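You operate a simulated robot arm through the tools that you are given. There is no shell and no other tool. Be economical: measure what you need, move in short steps, check, and stop when the job is done.

Carry out the task below with a simulated two-armed robot. There is one attempt and no reset: what you move stays moved.

Task
Wipe up the spill on the plank bench top with the blue rag and put it back.

Only the result counts: the job must be done as asked and must still hold three seconds after the hand-in. Knocking over, shifting, dropping, spilling or breaking anything else fails it.

Robot
Two 7-joint arms with two-finger parallel grippers on one trunk, on a base that drives. Base frame: it is fixed to the floor where the robot stands at the start and does not move with it; the origin is under the middle of the robot, x ahead of it, y to its left, z up. Lengths are in mm, angles in degrees, forces in N, time in s.
The left shoulder is at the start at [70, 133, 1151], the right one opposite. Payload 1.57 kg a hand.
Tool frame (each hand has its own): the origin (TCP) lies between the finger pads and is the grasp point; the fingertips stand 30 mm ahead of it; z points along the fingers, y is the line along which they close. The gripper opens to 80 mm. The fingers are 17 mm wide and 12 mm thick; the gripper's body (40 by 82 mm) begins 80 mm behind the TCP.
Orientation is that of the tool frame in the base frame, as a unit quaternion [w, x, y, z]. With the fingers straight down and closing along the base's y, the tool's x points along the base's -x, its y along +y and its z along -z.

Tools
- The arms move only by the tool step_arm. It takes "left_series", "right_series" or both (then of equal length, played together; a hand with none holds still); each is a list of rows, each a list of 7 numbers: the shift along the base's x, y, z in mm, then the turn, a rotation vector about the base's x, y, z in degrees, then the finger opening in mm, from 0 to 80. In form: [[x, y, z, wx, wy, wz, grip], ...]. A call has 1 to 10 rows; each row shifts and turns the commanded pose from where the row before left it. A row lasts 0.2 s, in which the tool goes at most 50 mm and 8.6 degrees; a call with a longer step from one row to the next is refused whole, and so is a gripper value outside its range. Where a pose cannot be reached the arm comes as near as it can. A force on the tool above 40 N (or 10 N above the force at the start of the call, whichever is more), or a blocked arm, ends the call early, and 0.2 s more pass. Each finger travels about 153 mm/s and halts on what it meets, pressing with about 22 N; the grip force reading is that of the motor and also rises with nothing between the fingers. The clock runs only during rows and for 0.2 s after the last one: add rows that do not move to give the fingers time. It gives the time, the measured TCP pose, the force on the tool (base axes), the opening and the grip force at its end, in the units of the frame above (readings bear some noise), with the torque about the TCP (base axes, N m) and any sound that the robot's microphone picked up.
- Cameras (640 x 400 px; columns grow to the right, rows downward): "scene" is now at [126.9, -9.7, 1356.9]; the picture's right is [-0.12, -0.99, 0.00], its down [-0.77, 0.09, -0.64] and it looks along [0.63, -0.08, -0.77] (base axes); focal length 258 px, centre (320, 200). "left" rides on the left gripper at [72, 7, -122] in its tool frame; the picture's right is [-0.09, 1.00, 0.00], its down [-0.84, -0.08, -0.54] and it looks along [-0.54, -0.05, 0.84] (tool axes); focal length 238 px, centre (320, 200). "right" rides on the right gripper at [72, -7, -122] in its tool frame; the picture's right is [0.09, 1.00, 0.00], its down [-0.84, 0.08, -0.54] and it looks along [-0.54, 0.05, 0.84] (tool axes); focal length 238 px, centre (320, 200).
- snapshot(camera): a new picture of that camera. It takes no simulated time.
- lift_body(by): slides the trunk up (or, below 0, down) by that many mm; the arms and the scene camera ride with it, the base frame stays. It gives what a move gives, with no picture.
- steer(legs): drives the robot by 1 to 6 legs, each [ahead, left, turn to the left] in mm, mm and degrees, along the robot's own axes; the way and the turn of a leg run together, so that a leg with both is an arc; at most 1500 mm and 180 degrees a leg. The arms and the cameras ride along, it lands a little off, and it stops where it bumps. It gives what a move gives.
- turn_head(pan, tilt): turns the head with the scene camera to pan (to the left, within 86 degrees either way) and tilt (down, from -29 to 69), counted from straight ahead of the robot. It gives what a move gives.
- pixel_to_xyz(camera, pixels): for up to 12 pixels [column, row] of the newest picture of that camera ("zoom" is the newest enlarged one), the place [x, y, z] in the base frame of the surface seen there, good to about 2 mm. It takes no simulated time.
- close_up(camera, box): a new picture of the part [left, top, right, bottom] of that camera's present view, enlarged. It takes no simulated time.
- job_done(): hands the job in; it is judged then, once.

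Work in short steps. Measure before you move; look again where a grasp or a placing could have gone wrong, and mend it. You have 80 turns and 70 pictures in all, those below and enlarged ones among them. Open the grippers and draw the arms clear of the work before you hand the job in, unless the task says otherwise; then end with one line.

The tools are called after ">>>" as a command line: name --argument value ..., lists and objects as JSON in quotes. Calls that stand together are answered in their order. step_arm: Moves the arms, as the interface text tells. Its arguments: {"type":"object","properties":{"left_series":{"type":"array","items":{"type":"array","items":{"type":"number"}}},"right_series":{"type":"array","items":{"type":"array","items":{"type":"number"}}}},"required":[]} The other tools are called the same way: lift_body (by) slides the trunk up or down; steer (legs) drives the base; turn_head (pan, tilt) turns the head that bears the scene camera; snapshot (camera) takes a picture; pixel_to_xyz (camera, pixels) gives the place of the surface under pixels of a picture; close_up (camera, box) takes an enlarged picture of a part of a camera's view; job_done () hands the job in.

At the start:

```text
clock: 0.0
left_eef_pos: [442.9, 81.1, 1051.6]
left_orientation: [0.001, -0.001, 1.0, 0.0]
left_ft_force: [-0.1, 0.3, -0.9]
left_ft_torque: [-0.01, -0.01, 0.02]
left_width: 80.0
left_gripper_force: 0.1
right_eef_pos: [368.9, -338.8, 1012.8]
right_orientation: [0.0, -0.001, 1.0, -0.001]
right_ft_force: [0.5, -0.2, -0.4]
right_ft_torque: [0.02, -0.01, 0.0]
right_width: 79.8
right_gripper_force: 0.1
trunk travel left (down, up): [-725.0, 215.0]
robot x, y, heading: [-2.0, 1.6, -0.2]
head pan, tilt: [-7.1, 50.5]
```

scene: 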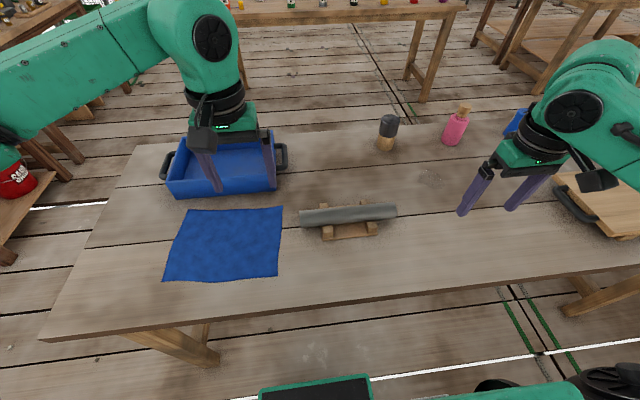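
right: 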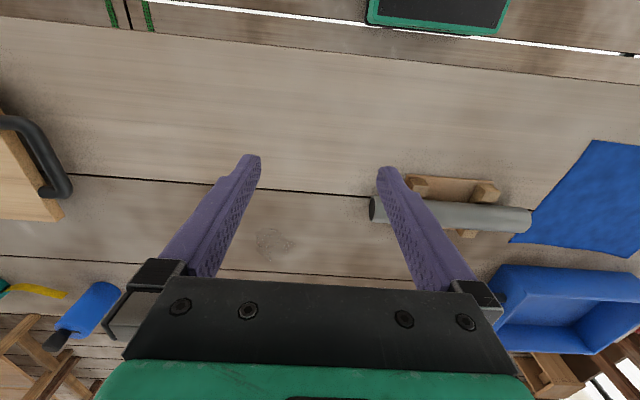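
left: 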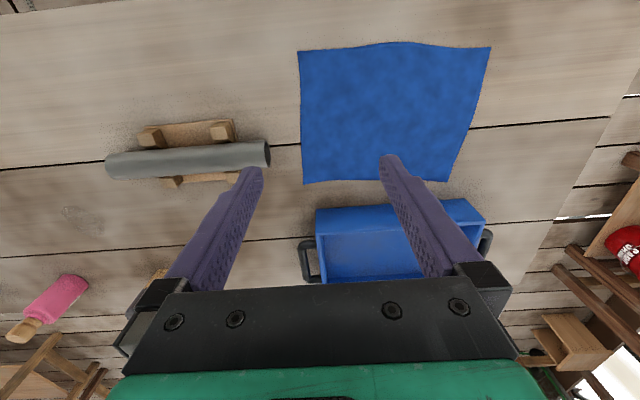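

The rag lies at about (225,243) in the scene; a faint mark shows near (432,177). I enlarge both and measure.

>>> close_up --camera "scene" --box '[360, 100, 560, 225]'

>>> pixel_to_xyz --camera "scene" --pixels '[[187, 210], [283, 206], [278, 276], [163, 281], [225, 243], [432, 177], [240, 300], [230, 202], [300, 218], [396, 211], [348, 232], [387, 140]]'

>>> close_up --camera "scene" --box '[120, 120, 420, 308]'

```text
3.20 times, centred on (460, 162) of scene
```

zoom: 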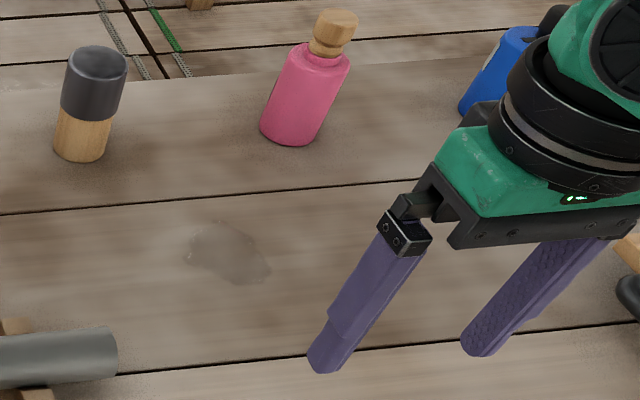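

```text
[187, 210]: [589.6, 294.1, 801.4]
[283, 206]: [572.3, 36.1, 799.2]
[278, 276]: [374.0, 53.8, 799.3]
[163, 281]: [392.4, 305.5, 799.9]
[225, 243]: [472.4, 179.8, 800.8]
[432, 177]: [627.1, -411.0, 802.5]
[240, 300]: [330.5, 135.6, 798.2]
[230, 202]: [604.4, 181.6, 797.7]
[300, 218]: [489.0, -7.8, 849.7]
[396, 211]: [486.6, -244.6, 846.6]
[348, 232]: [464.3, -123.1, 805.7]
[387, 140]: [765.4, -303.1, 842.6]
```

```text
2.13 times, centred on (270, 214) of scene
```

zoom: 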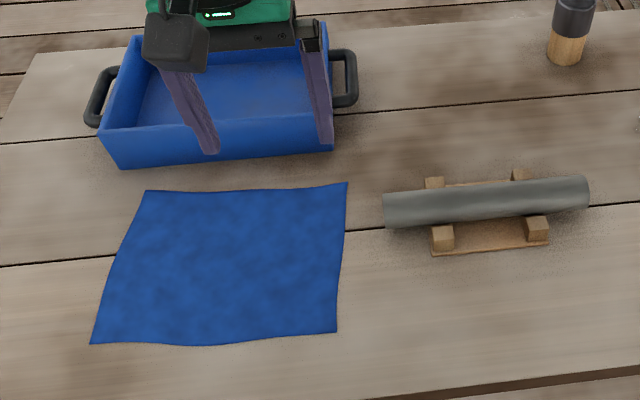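

The spill is at about (627,-411), the rag spans x 374–590, y 36–305. The spill is near my reach limit, so I check the room between base and bench and measure the surrounding objects.

>>> pixel_to_xyz --camera "scene" --pixels '[[452, 140], [463, 108], [384, 150], [389, 118], [420, 176], [445, 182], [425, 171], [175, 197], [277, 188], [265, 135], [348, 297], [565, 200]]'

>>> turn_head --pan 0 --tilt 69

>>> snapshot --camera "scene"

```text
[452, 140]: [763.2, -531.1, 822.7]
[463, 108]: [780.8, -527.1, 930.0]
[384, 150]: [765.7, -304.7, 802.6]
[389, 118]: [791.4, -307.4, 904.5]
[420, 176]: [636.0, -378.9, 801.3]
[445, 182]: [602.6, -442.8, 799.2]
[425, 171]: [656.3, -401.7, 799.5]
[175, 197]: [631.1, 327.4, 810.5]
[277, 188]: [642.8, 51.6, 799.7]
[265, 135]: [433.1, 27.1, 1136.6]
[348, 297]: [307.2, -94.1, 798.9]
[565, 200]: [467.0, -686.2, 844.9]
```

```text
clock: 0.8
left_eef_pos: [442.3, 79.5, 1052.1]
left_orientation: [0.0, -0.001, 1.0, 0.0]
left_ft_force: [-0.8, 0.1, 0.4]
left_ft_torque: [0.0, -0.01, 0.0]
left_width: 80.1
left_gripper_force: 0.0
right_eef_pos: [369.7, -338.2, 1014.3]
right_orientation: [-0.001, 0.0, 1.0, 0.0]
right_ft_force: [0.8, 0.1, -0.5]
right_ft_torque: [0.02, -0.01, 0.01]
right_width: 80.2
right_gripper_force: 0.0
trunk travel left (down, up): [-725.0, 215.0]
robot x, y, heading: [-0.4, -0.7, 0.0]
head pan, tilt: [0.0, 68.8]
```

```text
64 pictures are left
```

scene: 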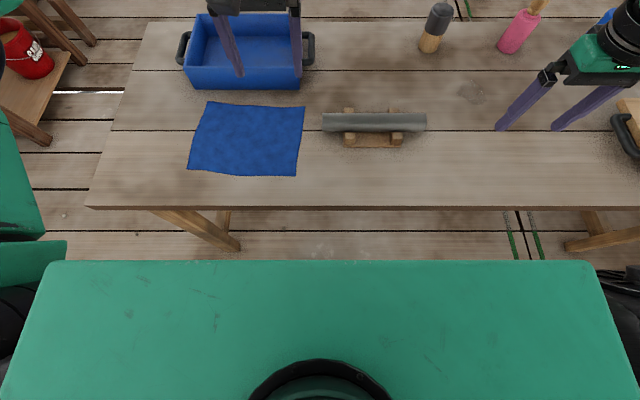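

The torso front is at row 260; I measure where it is and the floor gap to see how far ahead I can drive.

>>> pixel_to_xyz --camera "scene" --pixels '[[320, 265], [320, 300], [600, 265], [625, 275], [320, 206], [320, 240], [10, 330], [472, 92], [205, 102], [305, 107], [296, 175], [188, 169]]'

```text
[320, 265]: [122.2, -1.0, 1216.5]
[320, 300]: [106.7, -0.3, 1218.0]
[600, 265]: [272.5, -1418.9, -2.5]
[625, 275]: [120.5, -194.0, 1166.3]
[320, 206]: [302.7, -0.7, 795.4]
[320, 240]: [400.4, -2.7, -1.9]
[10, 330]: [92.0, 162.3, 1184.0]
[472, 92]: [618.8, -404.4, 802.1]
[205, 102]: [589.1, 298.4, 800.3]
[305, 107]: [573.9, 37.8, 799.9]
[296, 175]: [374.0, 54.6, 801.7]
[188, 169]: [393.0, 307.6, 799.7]
```

About 180 mm gap between torso and bench edge. I plan to grip the rag's two far corners with both hands; I drive slightly ahead and to the left so that the rag is centred.

>>> steer --legs '[[0, 165, 0], [60, 0, 0]]'

>>> snapshot --camera "scene"

```text
clock: 2.8
left_eef_pos: [497.3, 245.6, 1053.6]
left_orientation: [0.002, -0.001, 1.0, 0.0]
left_ft_force: [0.3, 0.1, 0.1]
left_ft_torque: [0.02, -0.01, 0.02]
left_width: 79.9
left_gripper_force: 0.1
right_eef_pos: [424.3, -170.9, 1013.0]
right_orientation: [0.002, 0.001, 1.0, -0.001]
right_ft_force: [-0.5, -0.1, 0.0]
right_ft_torque: [-0.01, 0.01, 0.0]
right_width: 79.9
right_gripper_force: 0.0
trunk travel left (down, up): [-725.0, 215.0]
robot x, y, heading: [57.2, 168.6, 0.0]
head pan, tilt: [0.0, 68.8]
```

```text
63 pictures are left
```

scene: 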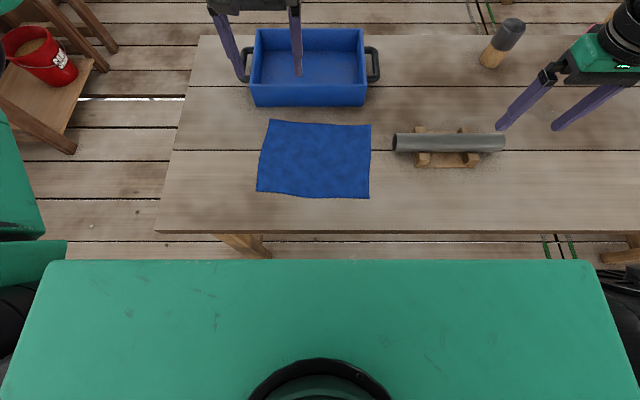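

Drive landed at (57,169). I bring the hands above the two far corners: left to (565,262), right to (550,75), both to z≈870.

>>> step_arm --left_series '[[13.6, 3.2, 0, 0, 0, 0, 60], [13.6, 3.2, 0, 0, 0, 0, 60], [13.6, 3.2, 0, 0, 0, 0, 60], [13.6, 3.2, 0, 0, 0, 0, 60], [13.6, 3.2, 0, 0, 0, 0, 60], [0, 0, 0, 0, 0, 0, 60], [0, 0, -46, 0, 0, 0, 60], [0, 0, -46, 0, 0, 0, 60], [0, 0, -46, 0, 0, 0, 60], [0, 0, -46, 0, 0, 0, 60]]' --right_series '[[21, 41, 0, 0, 0, 0, 60], [21, 41, 0, 0, 0, 0, 60], [21, 41, 0, 0, 0, 0, 60], [21, 41, 0, 0, 0, 0, 60], [21, 41, 0, 0, 0, 0, 60], [21, 41, 0, 0, 0, 0, 60], [0, 0, -36, 0, 0, 0, 60], [0, 0, -36, 0, 0, 0, 60], [0, 0, -36, 0, 0, 0, 60], [0, 0, -36, 0, 0, 0, 60]]'

>>> snapshot --camera "left"

>>> snapshot --camera "right"

```text
clock: 5.0
left_eef_pos: [568.7, 261.5, 872.1]
left_orientation: [0.0, -0.001, 1.0, -0.001]
left_ft_force: [0.5, 0.0, 0.2]
left_ft_torque: [-0.02, 0.0, 0.02]
left_width: 59.8
left_gripper_force: 0.0
right_eef_pos: [553.7, 74.8, 866.8]
right_orientation: [0.0, 0.0, 1.0, 0.0]
right_ft_force: [0.7, -0.4, 0.5]
right_ft_torque: [-0.01, 0.03, -0.03]
right_width: 60.0
right_gripper_force: 0.1
trunk travel left (down, up): [-725.0, 215.0]
robot x, y, heading: [55.4, 168.8, 0.0]
head pan, tilt: [0.0, 68.8]
```

```text
62 pictures are left
```

left: 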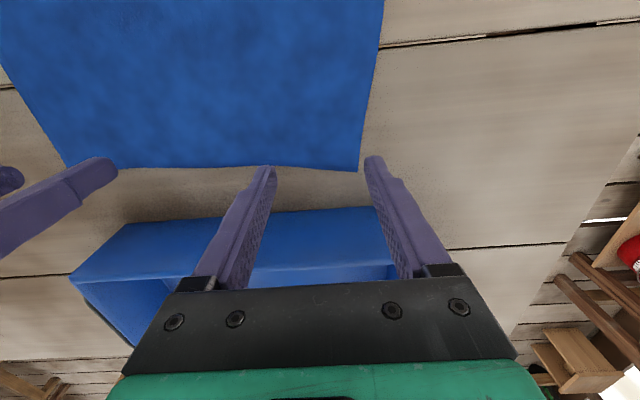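

```text
61 pictures are left
```

right: 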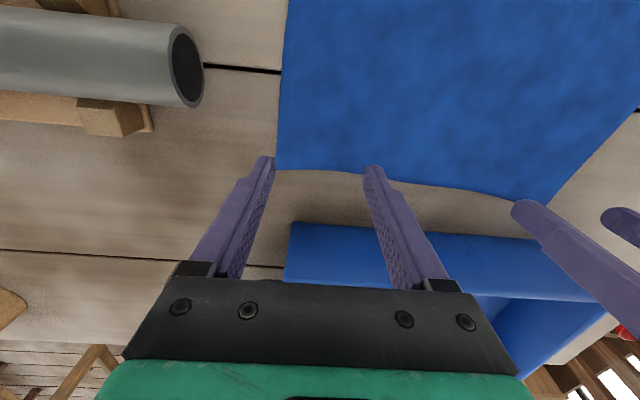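

Outer fingers line up just within the corners. I lower until the tips press the cloth at about z 829, shifting slightly inward.

>>> step_arm --left_series '[[-7, -5, -18, 0, 0, 0, 60], [0, 0, -12, 0, 0, 0, 60], [0, 0, -8, 0, 0, 0, 60], [0, 0, -4, 0, 0, 0, 60], [0, 0, 0, 0, 0, 0, 60]]' --right_series '[[-7, 5, -13, 0, 0, 0, 60], [0, 0, -12, 0, 0, 0, 60], [0, 0, -8, 0, 0, 0, 60], [0, 0, -4, 0, 0, 0, 60], [0, 0, 0, 0, 0, 0, 60]]'

>>> snapshot --camera "left"

```text
clock: 6.2
left_eef_pos: [562.2, 256.6, 831.9]
left_orientation: [0.004, -0.001, 1.0, 0.0]
left_ft_force: [5.7, 2.0, 28.4]
left_ft_torque: [0.5, -0.03, -0.13]
left_width: 60.0
left_gripper_force: 0.0
right_eef_pos: [543.7, 79.2, 832.4]
right_orientation: [0.002, 0.0, 1.0, 0.0]
right_ft_force: [-0.4, 0.0, -0.3]
right_ft_torque: [0.02, -0.05, 0.0]
right_width: 60.3
right_gripper_force: 0.1
trunk travel left (down, up): [-725.0, 215.0]
robot x, y, heading: [57.5, 166.8, -0.0]
head pan, tilt: [0.0, 68.8]
```

```text
60 pictures are left
```

left: 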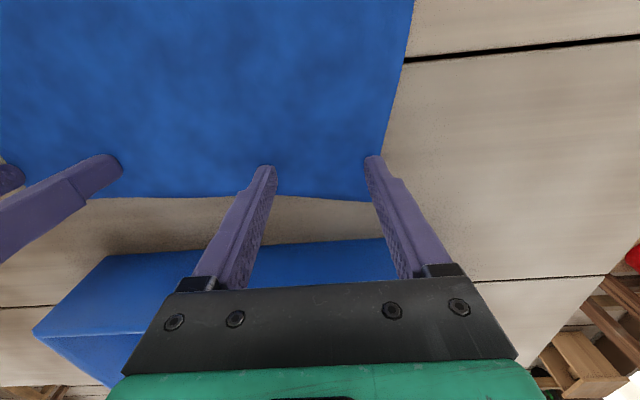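

Left presses with 28 N; right is just short of contact. I ease the left up a bit, lower the right and close both.

>>> step_arm --left_series '[[0, 0, 1, 0, 0, 0, 60], [0, 0, 0, 0, 0, 0, 60], [0, 0, 0, 0, 0, 0, 30], [0, 0, 0, 0, 0, 0, 0], [0, 0, 0, 0, 0, 0, 0], [0, 0, 0, 0, 0, 0, 0]]' --right_series '[[0, 0, -2, 0, 0, 0, 60], [0, 0, -1, 0, 0, 0, 60], [0, 0, 0, 0, 0, 0, 30], [0, 0, 0, 0, 0, 0, 0], [0, 0, 0, 0, 0, 0, 0], [0, 0, 0, 0, 0, 0, 0]]'

>>> snapshot --camera "left"

>>> snapshot --camera "right"

```text
clock: 7.6
left_eef_pos: [558.0, 256.3, 831.3]
left_orientation: [0.002, -0.001, 1.0, 0.0]
left_ft_force: [-2.3, -0.1, 22.6]
left_ft_torque: [0.01, 0.14, 0.03]
left_width: 0.0
left_gripper_force: 21.0
right_eef_pos: [542.1, 79.5, 831.1]
right_orientation: [0.003, 0.0, 1.0, 0.0]
right_ft_force: [2.5, -0.1, 16.3]
right_ft_torque: [0.0, -0.04, 0.05]
right_width: 0.0
right_gripper_force: 21.0
trunk travel left (down, up): [-725.0, 215.0]
robot x, y, heading: [56.6, 168.6, -0.0]
head pan, tilt: [0.0, 68.8]
```

```text
59 pictures are left
```

left: 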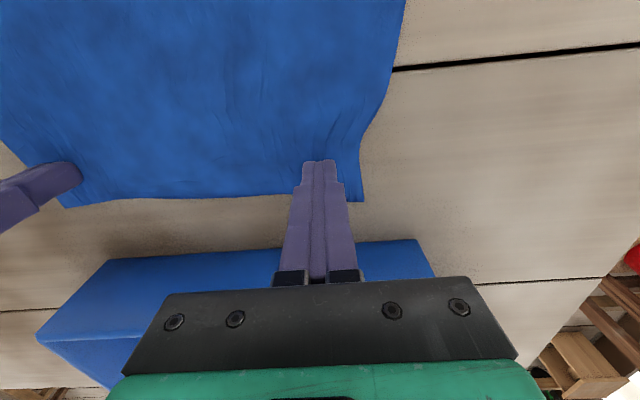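

```text
58 pictures are left
```

right: 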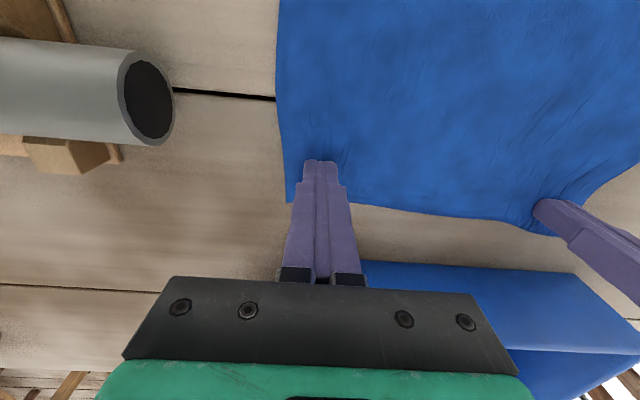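

The cloth deforms and bunches at both grips. I lift slowly a little to test the grasp.

>>> step_arm --left_series '[[0, 0, 10, 0, 0, 0, 0], [0, 0, 15, 0, 0, 0, 0], [0, 0, 20, 0, 0, 0, 0], [0, 0, 0, 0, 0, 0, 0]]' --right_series '[[0, 0, 10, 0, 0, 0, 0], [0, 0, 15, 0, 0, 0, 0], [0, 0, 20, 0, 0, 0, 0], [0, 0, 0, 0, 0, 0, 0]]'

>>> snapshot --camera "scene"

>>> snapshot --camera "left"

>>> snapshot --camera "right"

```text
clock: 8.6
left_eef_pos: [563.5, 256.5, 871.8]
left_orientation: [-0.001, -0.001, 1.0, 0.0]
left_ft_force: [0.9, -1.1, 0.2]
left_ft_torque: [-0.01, 0.02, -0.02]
left_width: 0.0
left_gripper_force: 21.2
right_eef_pos: [546.8, 81.0, 874.5]
right_orientation: [0.0, 0.001, 1.0, -0.001]
right_ft_force: [0.2, -0.4, -0.2]
right_ft_torque: [-0.01, 0.0, -0.02]
right_width: 0.0
right_gripper_force: 21.2
trunk travel left (down, up): [-725.0, 215.0]
robot x, y, heading: [58.9, 167.3, 0.0]
head pan, tilt: [0.0, 68.8]
```

```text
57 pictures are left
```

scene: 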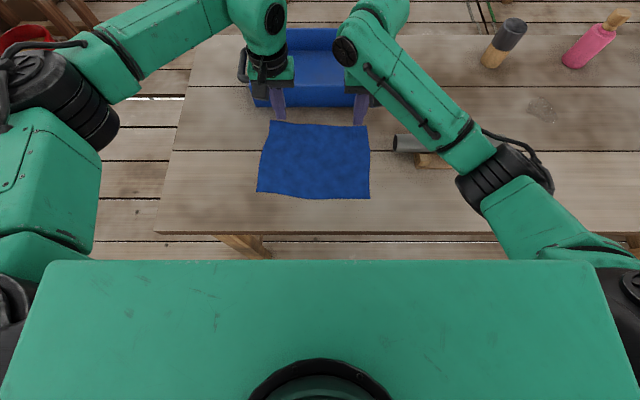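

```text
56 pictures are left
```

left: 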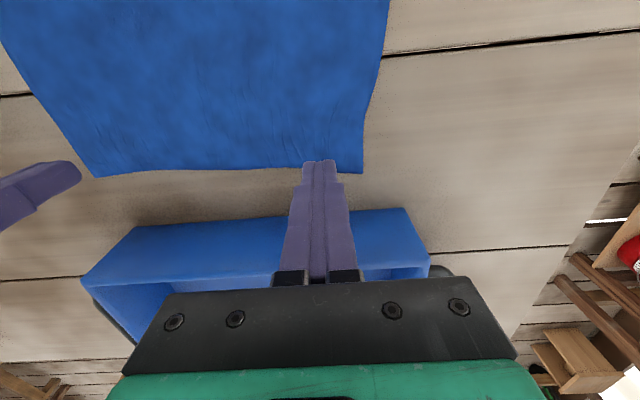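

```text
55 pictures are left
```

right: 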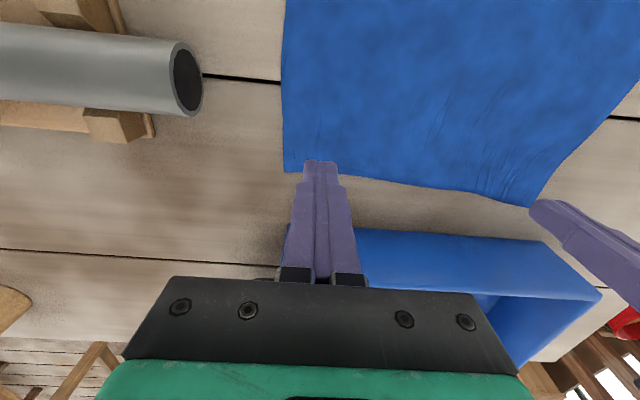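

Width 0 on both: the cloth slipped out. It did wrinkle, so I retry with the left hand: press harder and close slowly so a fold forms between the tips.

>>> step_arm --left_series '[[-10, -6, 0, 0, 0, 0, 50], [0, 0, -20, 0, 0, 0, 50], [0, 0, -12, 0, 0, 0, 50], [0, 0, -9, 0, 0, 0, 50], [0, 0, -3, 0, 0, 0, 50], [0, 0, 0, 0, 0, 0, 50]]'

```text
clock: 10.0
left_eef_pos: [550.4, 251.4, 830.4]
left_orientation: [0.003, -0.002, 1.0, -0.001]
left_ft_force: [6.0, 3.7, 28.3]
left_ft_torque: [0.48, -0.08, -0.09]
left_width: 50.3
left_gripper_force: 0.5
right_eef_pos: [544.2, 81.3, 874.2]
right_orientation: [0.002, 0.0, 1.0, 0.0]
right_ft_force: [0.7, -0.1, 0.5]
right_ft_torque: [0.01, -0.02, 0.0]
right_width: 0.0
right_gripper_force: 21.9
trunk travel left (down, up): [-725.0, 215.0]
robot x, y, heading: [60.7, 168.4, 0.2]
head pan, tilt: [0.0, 68.8]
```

Torque shows the outer finger bearing most of the load; I roll +0.6° to even it, then close slowly.

>>> step_arm --left_series '[[0, 0, 0, 0.6, 0, 0, 50], [0, 0, 0, 0, 0, 0, 44], [0, 0, 0, 0, 0, 0, 38], [0, 0, 0, 0, 0, 0, 32], [0, 0, 0, 0, 0, 0, 26], [0, 0, 0, 0, 0, 0, 20]]'

>>> close_up --camera "left" --box '[200, 80, 440, 230]'

```text
clock: 11.4
left_eef_pos: [549.2, 249.6, 832.4]
left_orientation: [0.003, 0.0, 1.0, 0.005]
left_ft_force: [-1.7, -3.6, 30.7]
left_ft_torque: [-0.51, 0.08, -0.03]
left_width: 20.5
left_gripper_force: 1.2
right_eef_pos: [542.6, 79.6, 877.2]
right_orientation: [0.002, 0.0, 1.0, 0.0]
right_ft_force: [-0.8, 0.3, -0.4]
right_ft_torque: [0.0, 0.02, 0.02]
right_width: 0.1
right_gripper_force: 21.6
trunk travel left (down, up): [-725.0, 215.0]
robot x, y, heading: [57.9, 164.1, -0.0]
head pan, tilt: [0.0, 68.8]
```

```text
2.67 times, centred on (320, 155) of left
```

zoom: 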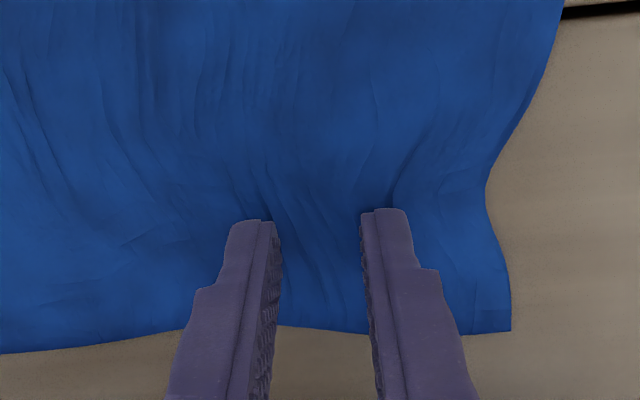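

Pleats now form between the fingers. I roll back 0.3° and close fully, slowly.

>>> step_arm --left_series '[[0, 0, 0, -0.3, 0, 0, 18], [0, 0, 0, 0, 0, 0, 14], [0, 0, 0, 0, 0, 0, 10], [0, 0, 0, 0, 0, 0, 6], [0, 0, 0, 0, 0, 0, 3], [0, 0, 0, 0, 0, 0, 0], [0, 0, 0, 0, 0, 0, 0]]'

>>> close_up --camera "left" --box '[200, 80, 440, 230]'

```text
clock: 13.0
left_eef_pos: [549.5, 249.8, 831.1]
left_orientation: [0.003, -0.001, 1.0, 0.003]
left_ft_force: [-1.0, -3.8, 31.5]
left_ft_torque: [-0.13, 0.0, 0.01]
left_width: 0.1
left_gripper_force: 21.2
right_eef_pos: [543.4, 79.0, 877.7]
right_orientation: [0.003, 0.001, 1.0, 0.001]
right_ft_force: [0.1, 0.2, -0.2]
right_ft_torque: [0.0, 0.03, 0.01]
right_width: 0.1
right_gripper_force: 20.7
trunk travel left (down, up): [-725.0, 215.0]
robot x, y, heading: [56.3, 166.2, 0.0]
head pan, tilt: [0.0, 68.8]
```

```text
2.67 times, centred on (320, 155) of left
```

zoom: 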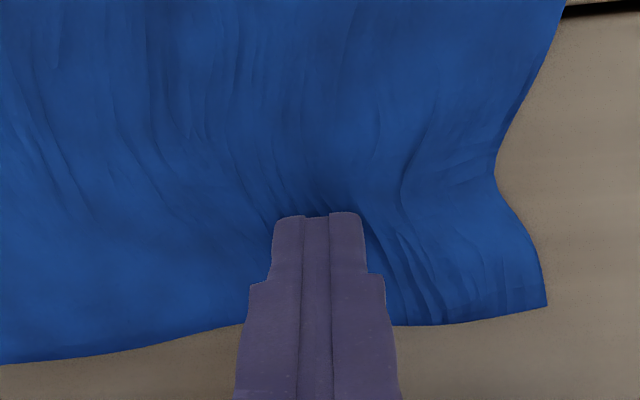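

Closed; I lift 25 mm and look whether the cloth follows.

>>> step_arm --left_series '[[0, 0, 5, 0, 0, 0, 0], [0, 0, 5, 0, 0, 0, 0], [0, 0, 10, 0, 0, 0, 0], [0, 0, 10, 0, 0, 0, 0], [0, 0, 0, 0, 0, 0, 0]]'

>>> close_up --camera "left" --box '[160, 40, 480, 240]'

```text
clock: 14.2
left_eef_pos: [551.3, 250.8, 858.0]
left_orientation: [0.001, 0.0, 1.0, 0.002]
left_ft_force: [0.2, 0.1, -0.3]
left_ft_torque: [0.01, -0.01, 0.01]
left_width: 0.2
left_gripper_force: 21.1
right_eef_pos: [546.6, 80.2, 873.3]
right_orientation: [0.0, 0.0, 1.0, -0.001]
right_ft_force: [-0.6, 0.4, -0.4]
right_ft_torque: [0.03, -0.04, -0.04]
right_width: 0.0
right_gripper_force: 21.4
trunk travel left (down, up): [-725.0, 215.0]
robot x, y, heading: [59.1, 166.9, 0.1]
head pan, tilt: [0.0, 68.8]
```

```text
2.00 times, centred on (320, 140) of left
```

zoom: 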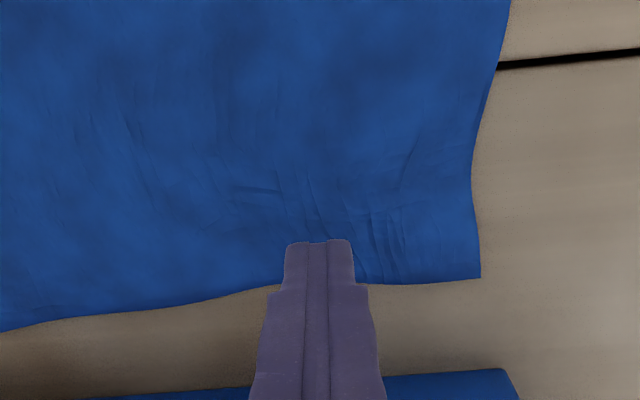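

The cloth only slid in-plane and relaxed. I retry at the rag's middle with the full 80 mm opening to gather more cloth.

>>> step_arm --left_series '[[-35, -35, 5, 0, 0, 0, 40], [-35, -35, 0, 0, 0, 0, 80], [0, 0, -17, 0, 0, 0, 80], [0, 0, -10, 0, 0, 0, 80], [0, 0, -6, 0, 0, 0, 80], [0, 0, -2, 0, 0, 0, 80], [0, 0, 0, 0, 0, 0, 80]]' --right_series '[[-10, -40, 20, 0, 0, 0, 20], [-10, -40, 20, 0, 0, 0, 20], [-10, -20, 0, 0, 0, 0, 20], [0, 0, 0, 0, 0, 0, 20], [0, 0, 0, 0, 0, 0, 20], [0, 0, 0, 0, 0, 0, 20], [0, 0, 0, 0, 0, 0, 20]]'

```text
clock: 15.8
left_eef_pos: [480.7, 180.7, 831.1]
left_orientation: [0.002, 0.0, 1.0, 0.001]
left_ft_force: [1.3, -0.3, 19.7]
left_ft_torque: [-0.54, 0.02, -0.07]
left_width: 79.1
left_gripper_force: 0.1
right_eef_pos: [511.7, -18.3, 915.7]
right_orientation: [0.0, -0.001, 1.0, 0.001]
right_ft_force: [-1.1, -0.7, 0.3]
right_ft_torque: [-0.03, 0.0, 0.01]
right_width: 20.1
right_gripper_force: 0.0
trunk travel left (down, up): [-725.0, 215.0]
robot x, y, heading: [56.4, 165.1, -0.1]
head pan, tilt: [0.0, 68.8]
```

Load is on the inner finger; I roll −0.3°, press a bit more, and close to 12 mm to look at the fold.

>>> step_arm --left_series '[[0, 0, -1, -0.3, 0, 0, 80], [0, 0, -1, 0, 0, 0, 72], [0, 0, 0, 0, 0, 0, 60], [0, 0, 0, 0, 0, 0, 48], [0, 0, 0, 0, 0, 0, 36], [0, 0, 0, 0, 0, 0, 24], [0, 0, 0, 0, 0, 0, 14]]'

>>> close_up --camera "left" --box '[200, 80, 440, 230]'

```text
clock: 16.5
left_eef_pos: [484.1, 182.1, 831.7]
left_orientation: [0.004, 0.0, 1.0, -0.003]
left_ft_force: [-0.1, 3.9, 21.4]
left_ft_torque: [0.24, 0.1, -0.07]
left_width: 6.4
left_gripper_force: 5.6
right_eef_pos: [511.7, -18.6, 912.8]
right_orientation: [0.001, 0.0, 1.0, -0.001]
right_ft_force: [0.1, -0.1, 0.2]
right_ft_torque: [-0.01, 0.06, 0.01]
right_width: 20.0
right_gripper_force: 0.1
trunk travel left (down, up): [-725.0, 215.0]
robot x, y, heading: [58.9, 163.0, -0.1]
head pan, tilt: [0.0, 68.8]
stopped in row 3 (left hand): the force on the tool passed its limit (the readings are from after the stop); the commanded pose is now the measured one
```

```text
2.67 times, centred on (320, 155) of left
```

zoom: 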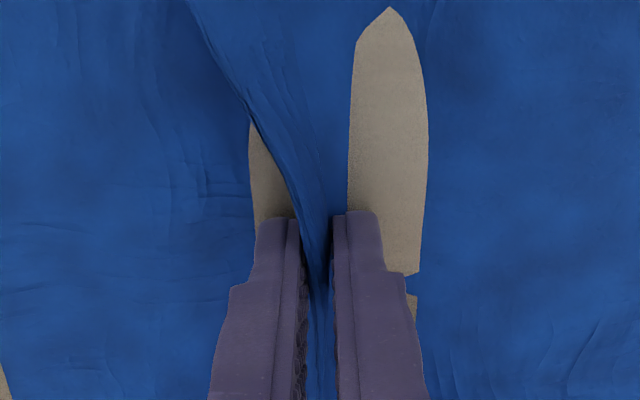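

A fold is now standing between the fingers (width 6.4 mm). I close on it and ease up a bit.

>>> step_arm --left_series '[[0, 0, 0, 0, 0, 0, 0], [0, 0, 0, 0, 0, 0, 0], [0, 0, 5, 0, 0, 0, 0], [0, 0, 10, 0, 0, 0, 0], [0, 0, 15, 0, 0, 0, 0], [0, 0, 0, 0, 0, 0, 0]]'

>>> snapshot --camera "left"

>>> close_up --camera "scene" --box '[200, 80, 440, 230]'

```text
clock: 17.9
left_eef_pos: [483.0, 181.5, 859.0]
left_orientation: [0.001, -0.002, 1.0, -0.001]
left_ft_force: [0.3, 0.1, 0.0]
left_ft_torque: [0.04, 0.03, 0.04]
left_width: 2.2
left_gripper_force: 22.1
right_eef_pos: [513.0, -20.1, 913.1]
right_orientation: [0.001, 0.001, 1.0, 0.0]
right_ft_force: [1.8, 0.0, 0.6]
right_ft_torque: [0.03, 0.01, -0.04]
right_width: 20.0
right_gripper_force: 0.0
trunk travel left (down, up): [-725.0, 215.0]
robot x, y, heading: [58.4, 165.2, 0.1]
head pan, tilt: [0.0, 68.8]
```

```text
50 pictures are left
```

left: 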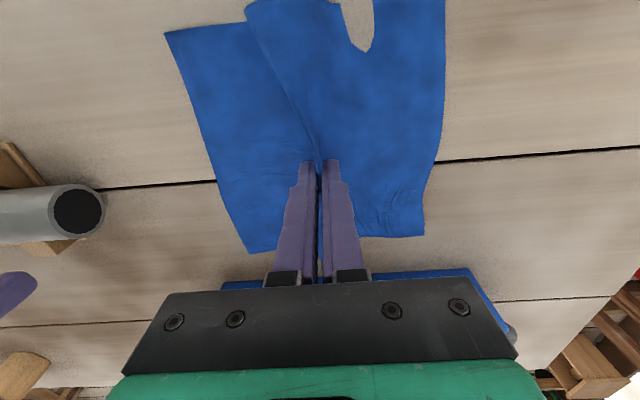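

```text
2.67 times, centred on (320, 155) of scene
```

zoom: 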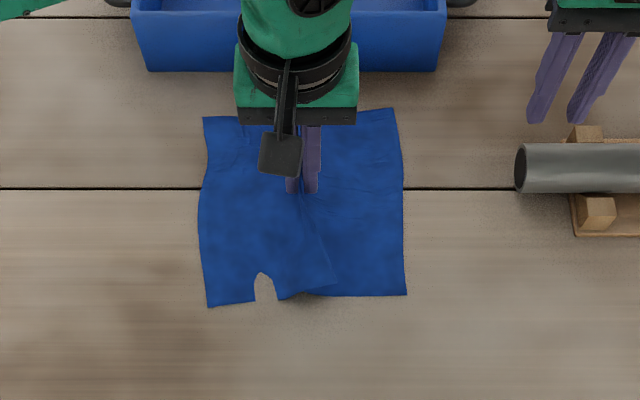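

Now the rag is really held (2.2 mm between pads, fold lifted). I lift it high to clear the pipe and bottles.

>>> step_arm --left_series '[[0, 0, 20, 0, 0, 0, 0], [0, 0, 25, 0, 0, 0, 0], [0, 0, 25, 0, 0, 0, 0], [0, 0, 25, 0, 0, 0, 0], [0, 0, 25, 0, 0, 0, 0], [0, 0, 25, 0, 0, 0, 0], [0, 0, 25, 0, 0, 0, 0], [0, 0, 20, 0, 0, 0, 0], [0, 0, 0, 0, 0, 0, 0]]' --right_series '[[-10, -20, 20, 0, 0, 0, 20], [-10, -20, 20, 0, 0, 0, 20], [-10, -20, 20, 0, 0, 0, 20], [-10, -20, 20, 0, 0, 0, 20], [-10, -20, 20, 0, 0, 0, 20], [-10, -20, 20, 0, 0, 0, 20], [-10, -20, 20, 0, 0, 0, 20], [-10, -20, 20, 0, 0, 0, 20], [-10, -20, 20, 0, 0, 0, 20]]'

>>> snapshot --camera "left"

>>> snapshot --camera "scene"

>>> snapshot --camera "right"

```text
clock: 19.9
left_eef_pos: [485.6, 180.7, 1049.5]
left_orientation: [0.001, -0.001, 1.0, 0.001]
left_ft_force: [2.0, -0.8, -0.7]
left_ft_torque: [0.05, 0.06, -0.02]
left_width: 2.2
left_gripper_force: 22.4
right_eef_pos: [425.4, -200.7, 1087.9]
right_orientation: [-0.008, 0.001, 1.0, 0.002]
right_ft_force: [-0.3, 0.0, 7.9]
right_ft_torque: [0.03, -0.1, 0.03]
right_width: 19.8
right_gripper_force: 0.1
trunk travel left (down, up): [-725.0, 215.0]
robot x, y, heading: [58.7, 167.7, 0.2]
head pan, tilt: [0.0, 68.8]
```

```text
48 pictures are left
```

left: 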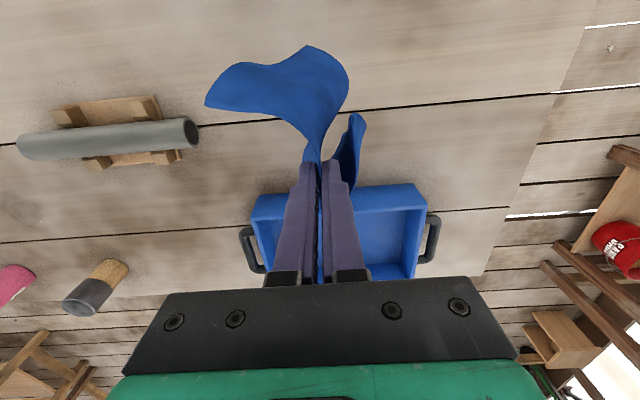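

```text
47 pictures are left
```

scene: 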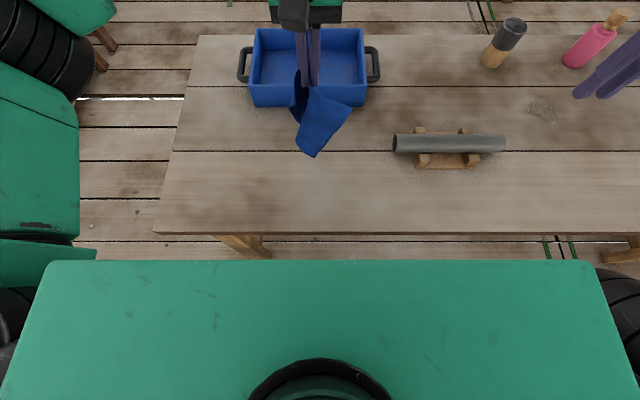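

```text
46 pictures are left
```

right: 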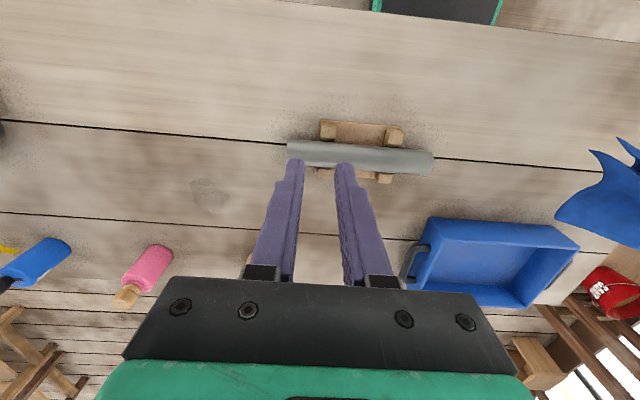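

The rag hangs firmly. I raise the trunk 60 mm for clearance, then drive 640 mm to the right.

>>> lift_body --by 60

>>> steer --legs '[[0, -320, 0], [0, -320, 0]]'

>>> snapshot --camera "scene"

>>> snapshot --camera "left"

```text
clock: 20.9
left_eef_pos: [484.1, 182.0, 1108.9]
left_orientation: [0.002, 0.0, 1.0, -0.001]
left_ft_force: [0.8, -0.3, 0.0]
left_ft_torque: [-0.01, -0.01, 0.0]
left_width: 2.2
left_gripper_force: 21.0
right_eef_pos: [424.7, -197.8, 1154.3]
right_orientation: [0.0, 0.001, 1.0, 0.0]
right_ft_force: [-0.8, 0.8, -0.5]
right_ft_torque: [0.01, -0.03, -0.01]
right_width: 19.9
right_gripper_force: 0.0
trunk travel left (down, up): [-785.0, 155.0]
robot x, y, heading: [56.9, 165.5, -0.0]
head pan, tilt: [0.0, 68.8]
```

```text
clock: 24.8
left_eef_pos: [480.3, -474.5, 1109.4]
left_orientation: [0.002, 0.002, 1.0, -0.003]
left_ft_force: [-0.9, 0.5, -0.2]
left_ft_torque: [-0.02, -0.04, 0.01]
left_width: 2.1
left_gripper_force: 21.4
right_eef_pos: [419.1, -854.2, 1154.4]
right_orientation: [0.0, 0.003, 1.0, -0.001]
right_ft_force: [-0.8, 0.4, 0.3]
right_ft_torque: [0.0, -0.02, 0.01]
right_width: 20.2
right_gripper_force: 0.2
trunk travel left (down, up): [-785.0, 155.0]
robot x, y, heading: [56.1, -490.6, -0.3]
head pan, tilt: [0.0, 68.8]
```

```text
45 pictures are left
```

scene: 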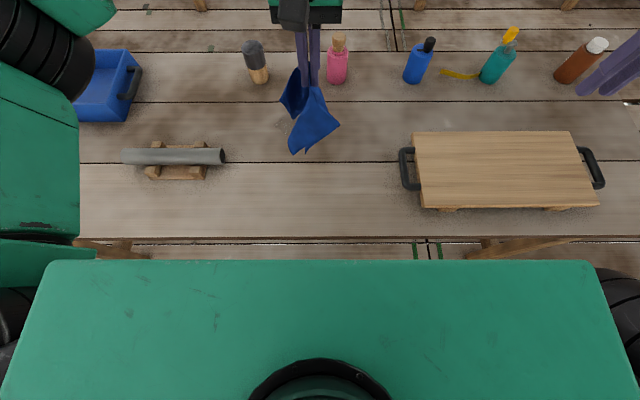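

```text
44 pictures are left
```

left: 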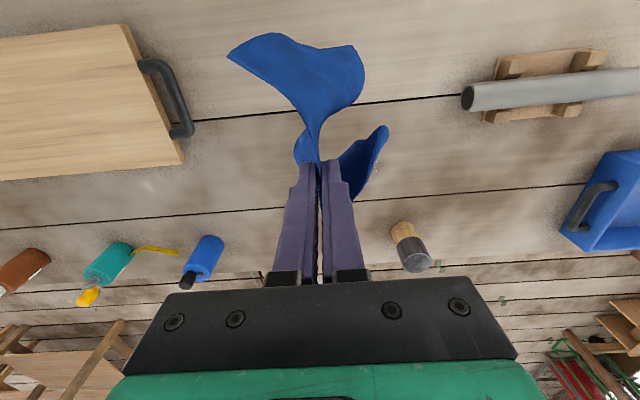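

Spill at (627,-411) is to the hand's upper right. I move the hand over its near part and lower partway.

>>> step_arm --left_series '[[28, 12.6, 0, 0, 0, 0, 0], [28, 12.6, 0, 0, 0, 0, 0], [28, 12.6, 0, 0, 0, 0, 0], [28, 12.6, 0, 0, 0, 0, 0], [28, 12.6, 0, 0, 0, 0, 0], [0, 0, -32, 0, 0, 0, 0], [0, 0, -32, 0, 0, 0, 0], [0, 0, -32, 0, 0, 0, 0], [0, 0, -32, 0, 0, 0, 0], [0, 0, -32, 0, 0, 0, 0]]'

>>> snapshot --camera "scene"

>>> snapshot --camera "left"

```text
clock: 27.0
left_eef_pos: [618.2, -414.1, 946.2]
left_orientation: [0.002, 0.003, 1.0, -0.001]
left_ft_force: [0.3, -0.5, -0.4]
left_ft_torque: [0.0, 0.01, 0.0]
left_width: 2.2
left_gripper_force: 21.8
right_eef_pos: [419.2, -854.4, 1155.2]
right_orientation: [0.0, 0.004, 1.0, 0.0]
right_ft_force: [-0.3, 0.3, -0.8]
right_ft_torque: [0.01, 0.01, 0.01]
right_width: 20.1
right_gripper_force: 0.1
trunk travel left (down, up): [-785.0, 155.0]
robot x, y, heading: [55.9, -486.4, -0.4]
head pan, tilt: [0.0, 68.8]
```

```text
43 pictures are left
```

scene: 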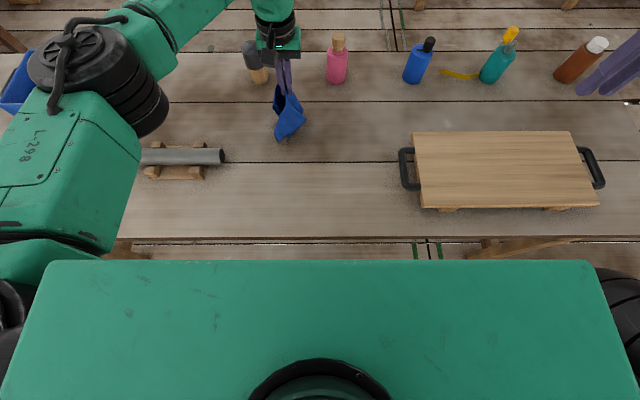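

```text
42 pictures are left
```

left: 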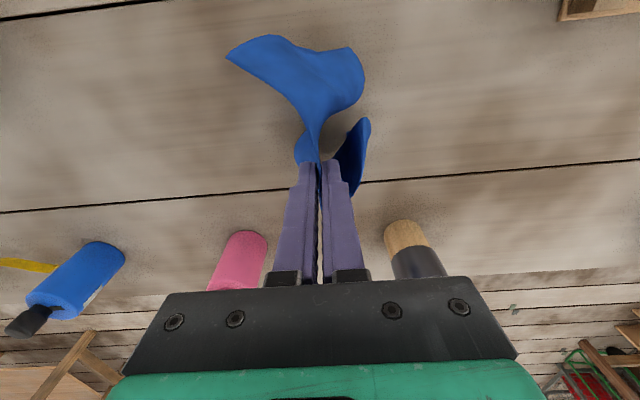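

Still above the table. I lower to about z 845 so the rag lies on the spill.

>>> step_arm --left_series '[[0, 0, -20, 0, 0, 0, 0], [0, 0, -20, 0, 0, 0, 0], [0, 0, -20, 0, 0, 0, 0], [0, 0, -20, 0, 0, 0, 0], [0, 0, -18, 0, 0, 0, 0], [0, 0, 0, 0, 0, 0, 0]]'

>>> close_up --camera "scene" --box '[200, 20, 400, 145]'

>>> snapshot --camera "left"

```text
clock: 28.4
left_eef_pos: [619.5, -413.9, 851.0]
left_orientation: [0.003, 0.003, 1.0, -0.001]
left_ft_force: [-0.5, 0.2, 8.2]
left_ft_torque: [-0.04, -0.07, -0.05]
left_width: 2.4
left_gripper_force: 22.0
right_eef_pos: [418.0, -855.5, 1154.9]
right_orientation: [0.001, 0.003, 1.0, 0.0]
right_ft_force: [-0.1, 0.6, -0.4]
right_ft_torque: [0.02, 0.01, -0.03]
right_width: 19.8
right_gripper_force: 0.0
trunk travel left (down, up): [-785.0, 155.0]
robot x, y, heading: [54.0, -494.0, -0.3]
head pan, tilt: [0.0, 68.8]
```

```text
3.20 times, centred on (300, 82) of scene
```

zoom: 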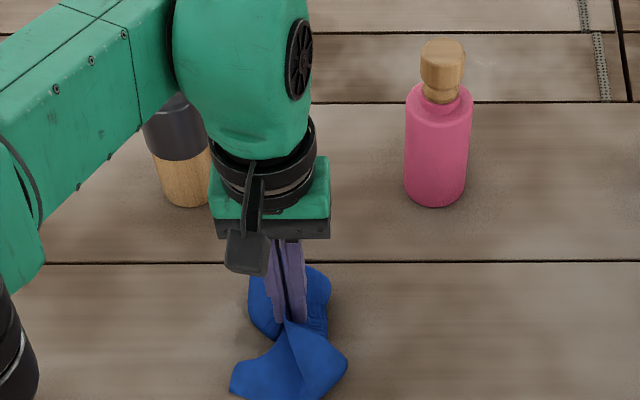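

```text
40 pictures are left
```

left: 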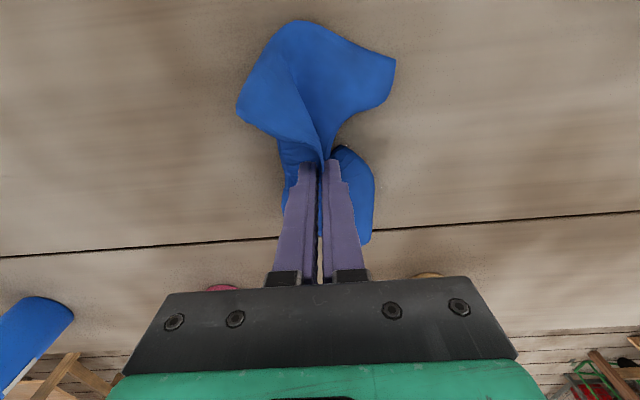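

The rag is bunched on the spill with 8 N. I press slightly and rub in back-and-forth strokes over ±35 mm.

>>> step_arm --left_series '[[0, 0, -5, 0, 0, 0, 0], [15, 15, -3, 0, 0, 0, 0], [15, 20, 0, 0, 0, 0, 0], [-20, 0, 0, 0, 0, 0, 0], [0, -25, 0, 0, 0, 0, 0], [0, -25, 0, 0, 0, 0, 0], [0, -20, 0, 0, 0, 0, 0], [20, 0, 0, 0, 0, 0, 0], [0, 25, 0, 0, 0, 0, 0], [0, 20, 0, 0, 0, 0, 0]]'

>>> snapshot --camera "left"

```text
clock: 30.6
left_eef_pos: [611.7, -418.5, 849.6]
left_orientation: [0.003, 0.003, 1.0, -0.001]
left_ft_force: [-0.2, -0.1, 1.1]
left_ft_torque: [0.0, -0.02, 0.01]
left_width: 2.3
left_gripper_force: 22.2
left hand out of reach, approached as far as the arm can: row 2, 3, 8
right_eef_pos: [419.1, -855.3, 1154.5]
right_orientation: [0.001, 0.003, 1.0, -0.001]
right_ft_force: [1.2, 0.1, 0.3]
right_ft_torque: [-0.01, 0.01, 0.01]
right_width: 20.0
right_gripper_force: 0.2
trunk travel left (down, up): [-785.0, 155.0]
robot x, y, heading: [56.6, -488.7, -0.0]
head pan, tilt: [0.0, 68.8]
```

```text
39 pictures are left
```

left: 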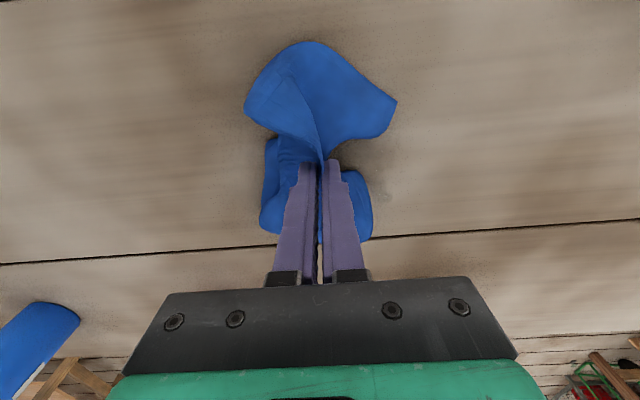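

Reach limit ahead. I lift the hand 80 mm, drop the trunk 60 and drive 60 ahead.

>>> step_arm --left_series '[[-10, 0, 20, 0, 0, 0, 0], [-15, 0, 30, 0, 0, 0, 0], [-25, 0, 30, 0, 0, 0, 0], [0, 0, 20, 0, 0, 0, 0]]'

>>> lift_body --by -60

>>> steer --legs '[[60, 0, 0]]'

>>> snapshot --camera "left"

>>> snapshot --camera "scene"

```text
clock: 31.6
left_eef_pos: [562.1, -418.8, 947.2]
left_orientation: [0.002, 0.002, 1.0, 0.0]
left_ft_force: [-0.5, -0.2, -0.9]
left_ft_torque: [0.02, 0.03, -0.05]
left_width: 2.4
left_gripper_force: 22.2
right_eef_pos: [419.0, -855.2, 1153.9]
right_orientation: [0.0, 0.004, 1.0, 0.0]
right_ft_force: [-0.3, 0.2, 0.7]
right_ft_torque: [-0.01, -0.01, 0.04]
right_width: 19.8
right_gripper_force: 0.2
trunk travel left (down, up): [-785.0, 155.0]
robot x, y, heading: [56.5, -491.2, -0.3]
head pan, tilt: [0.0, 68.8]
```

```text
clock: 32.6
left_eef_pos: [561.5, -419.0, 887.6]
left_orientation: [0.003, 0.003, 1.0, -0.001]
left_ft_force: [-0.6, 0.9, 0.8]
left_ft_torque: [0.01, -0.01, -0.02]
left_width: 2.4
left_gripper_force: 21.8
right_eef_pos: [419.0, -854.3, 1094.3]
right_orientation: [-0.001, 0.004, 1.0, 0.0]
right_ft_force: [0.6, -0.3, -0.1]
right_ft_torque: [0.03, 0.03, -0.03]
right_width: 20.4
right_gripper_force: 0.0
trunk travel left (down, up): [-725.0, 215.0]
robot x, y, heading: [55.0, -490.5, -0.4]
head pan, tilt: [0.0, 68.8]
```

```text
clock: 33.6
left_eef_pos: [617.4, -419.8, 888.9]
left_orientation: [0.004, 0.004, 1.0, -0.001]
left_ft_force: [-0.7, -1.0, 0.1]
left_ft_torque: [0.02, 0.0, 0.02]
left_width: 2.6
left_gripper_force: 21.8
right_eef_pos: [473.8, -854.9, 1095.9]
right_orientation: [0.002, 0.004, 1.0, -0.001]
right_ft_force: [-0.6, 0.3, 0.8]
right_ft_torque: [0.0, -0.01, 0.0]
right_width: 20.0
right_gripper_force: 0.1
trunk travel left (down, up): [-725.0, 215.0]
robot x, y, heading: [113.9, -486.8, -0.3]
head pan, tilt: [0.0, 68.8]
```

```text
38 pictures are left
```

left: 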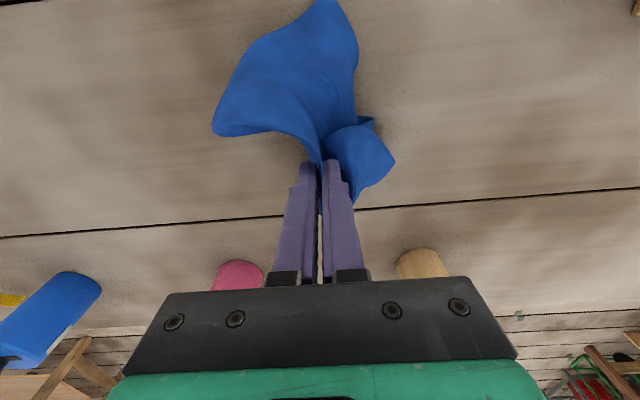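

```text
37 pictures are left
```

scene: 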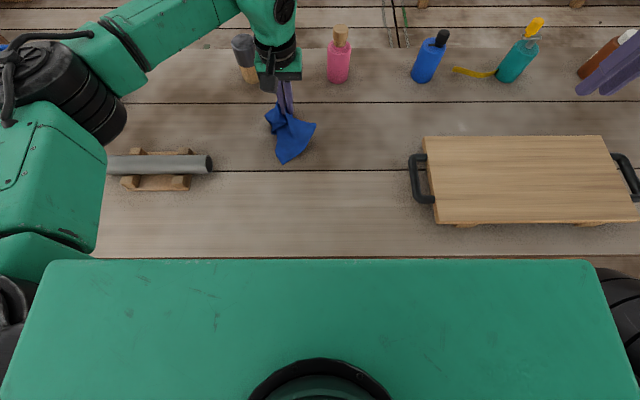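

Now in good reach. I lower to z≈838 and rub over x 595–655, y −380..−450.

>>> step_arm --left_series '[[0, 0, -20, 0, 0, 0, 0], [0, 0, -20, 0, 0, 0, 0], [0, 0, -11, 0, 0, 0, 0], [15, 20, 0, 0, 0, 0, 0], [20, 20, 0, 0, 0, 0, 0], [0, -25, 0, 0, 0, 0, 0], [0, -25, 0, 0, 0, 0, 0], [-15, -25, 0, 0, 0, 0, 0], [0, 25, 0, 0, 0, 0, 0], [0, 25, 0, 0, 0, 0, 0]]'

>>> step_arm --left_series '[[0, 25, -2, 0, 0, 0, 0], [-15, 0, 0, 0, 0, 0, 0], [0, -25, 0, 0, 0, 0, 0], [0, -25, 0, 0, 0, 0, 0], [0, -25, 0, 0, 0, 0, 0], [-15, 0, 0, 0, 0, 0, 0], [0, 25, 0, 0, 0, 0, 0], [0, 25, 0, 0, 0, 0, 0], [0, 25, 0, 0, 0, 0, 0], [0, 0, 0, 0, 0, 0, 0]]'

>>> snapshot --camera "left"

```text
clock: 35.8
left_eef_pos: [638.3, -403.6, 836.8]
left_orientation: [0.002, 0.003, 1.0, -0.001]
left_ft_force: [-0.2, -0.4, 0.2]
left_ft_torque: [-0.04, -0.06, -0.01]
left_width: 2.5
left_gripper_force: 21.5
right_eef_pos: [476.5, -856.3, 1094.2]
right_orientation: [0.0, 0.004, 1.0, -0.001]
right_ft_force: [-0.5, 0.9, 0.6]
right_ft_torque: [-0.05, 0.01, 0.01]
right_width: 19.6
right_gripper_force: 0.1
trunk travel left (down, up): [-725.0, 215.0]
robot x, y, heading: [113.8, -488.1, -0.6]
head pan, tilt: [0.0, 68.8]
```

```text
clock: 38.0
left_eef_pos: [610.6, -380.1, 834.7]
left_orientation: [0.002, 0.004, 1.0, -0.001]
left_ft_force: [-0.8, 0.0, 3.3]
left_ft_torque: [0.0, 0.04, 0.0]
left_width: 2.5
left_gripper_force: 22.1
right_eef_pos: [476.6, -855.4, 1094.5]
right_orientation: [0.0, 0.003, 1.0, 0.0]
right_ft_force: [0.7, -0.5, 0.3]
right_ft_torque: [0.0, 0.01, 0.01]
right_width: 20.1
right_gripper_force: 0.0
trunk travel left (down, up): [-725.0, 215.0]
robot x, y, heading: [112.2, -491.3, -0.3]
head pan, tilt: [0.0, 68.8]
```

```text
36 pictures are left
```

left: 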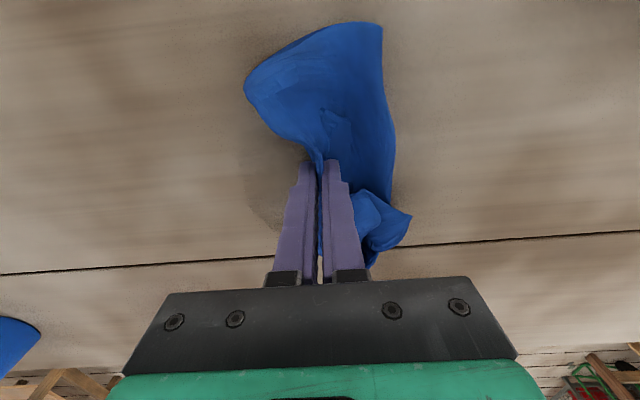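

A faint spill trace seems visible left of the fingers at (265,200). I raise and withdraw the hand to inspect.

>>> step_arm --left_series '[[-10, 20, 40, 0, 0, 0, 0], [-30, 20, 40, 0, 0, 0, 0], [-40, 10, 30, 0, 0, 0, 0], [-40, 10, 0, 0, 0, 0, 0]]'

>>> snapshot --camera "left"

>>> close_up --camera "scene" --box '[200, 40, 400, 165]'

```text
refused: row 2 steps farther than a row can; nothing moved
```

```text
35 pictures are left
```

left: 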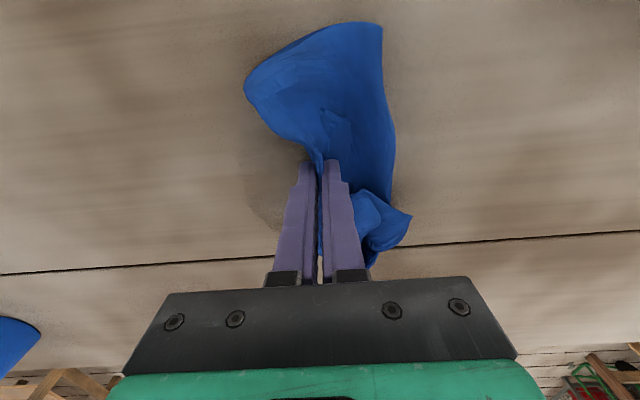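

```text
3.20 times, centred on (300, 102) of scene
```

zoom: 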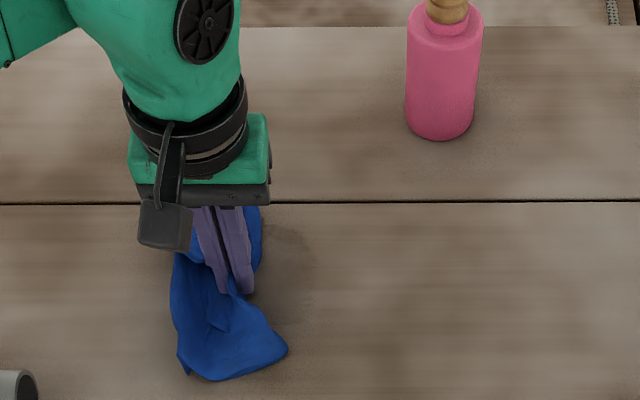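

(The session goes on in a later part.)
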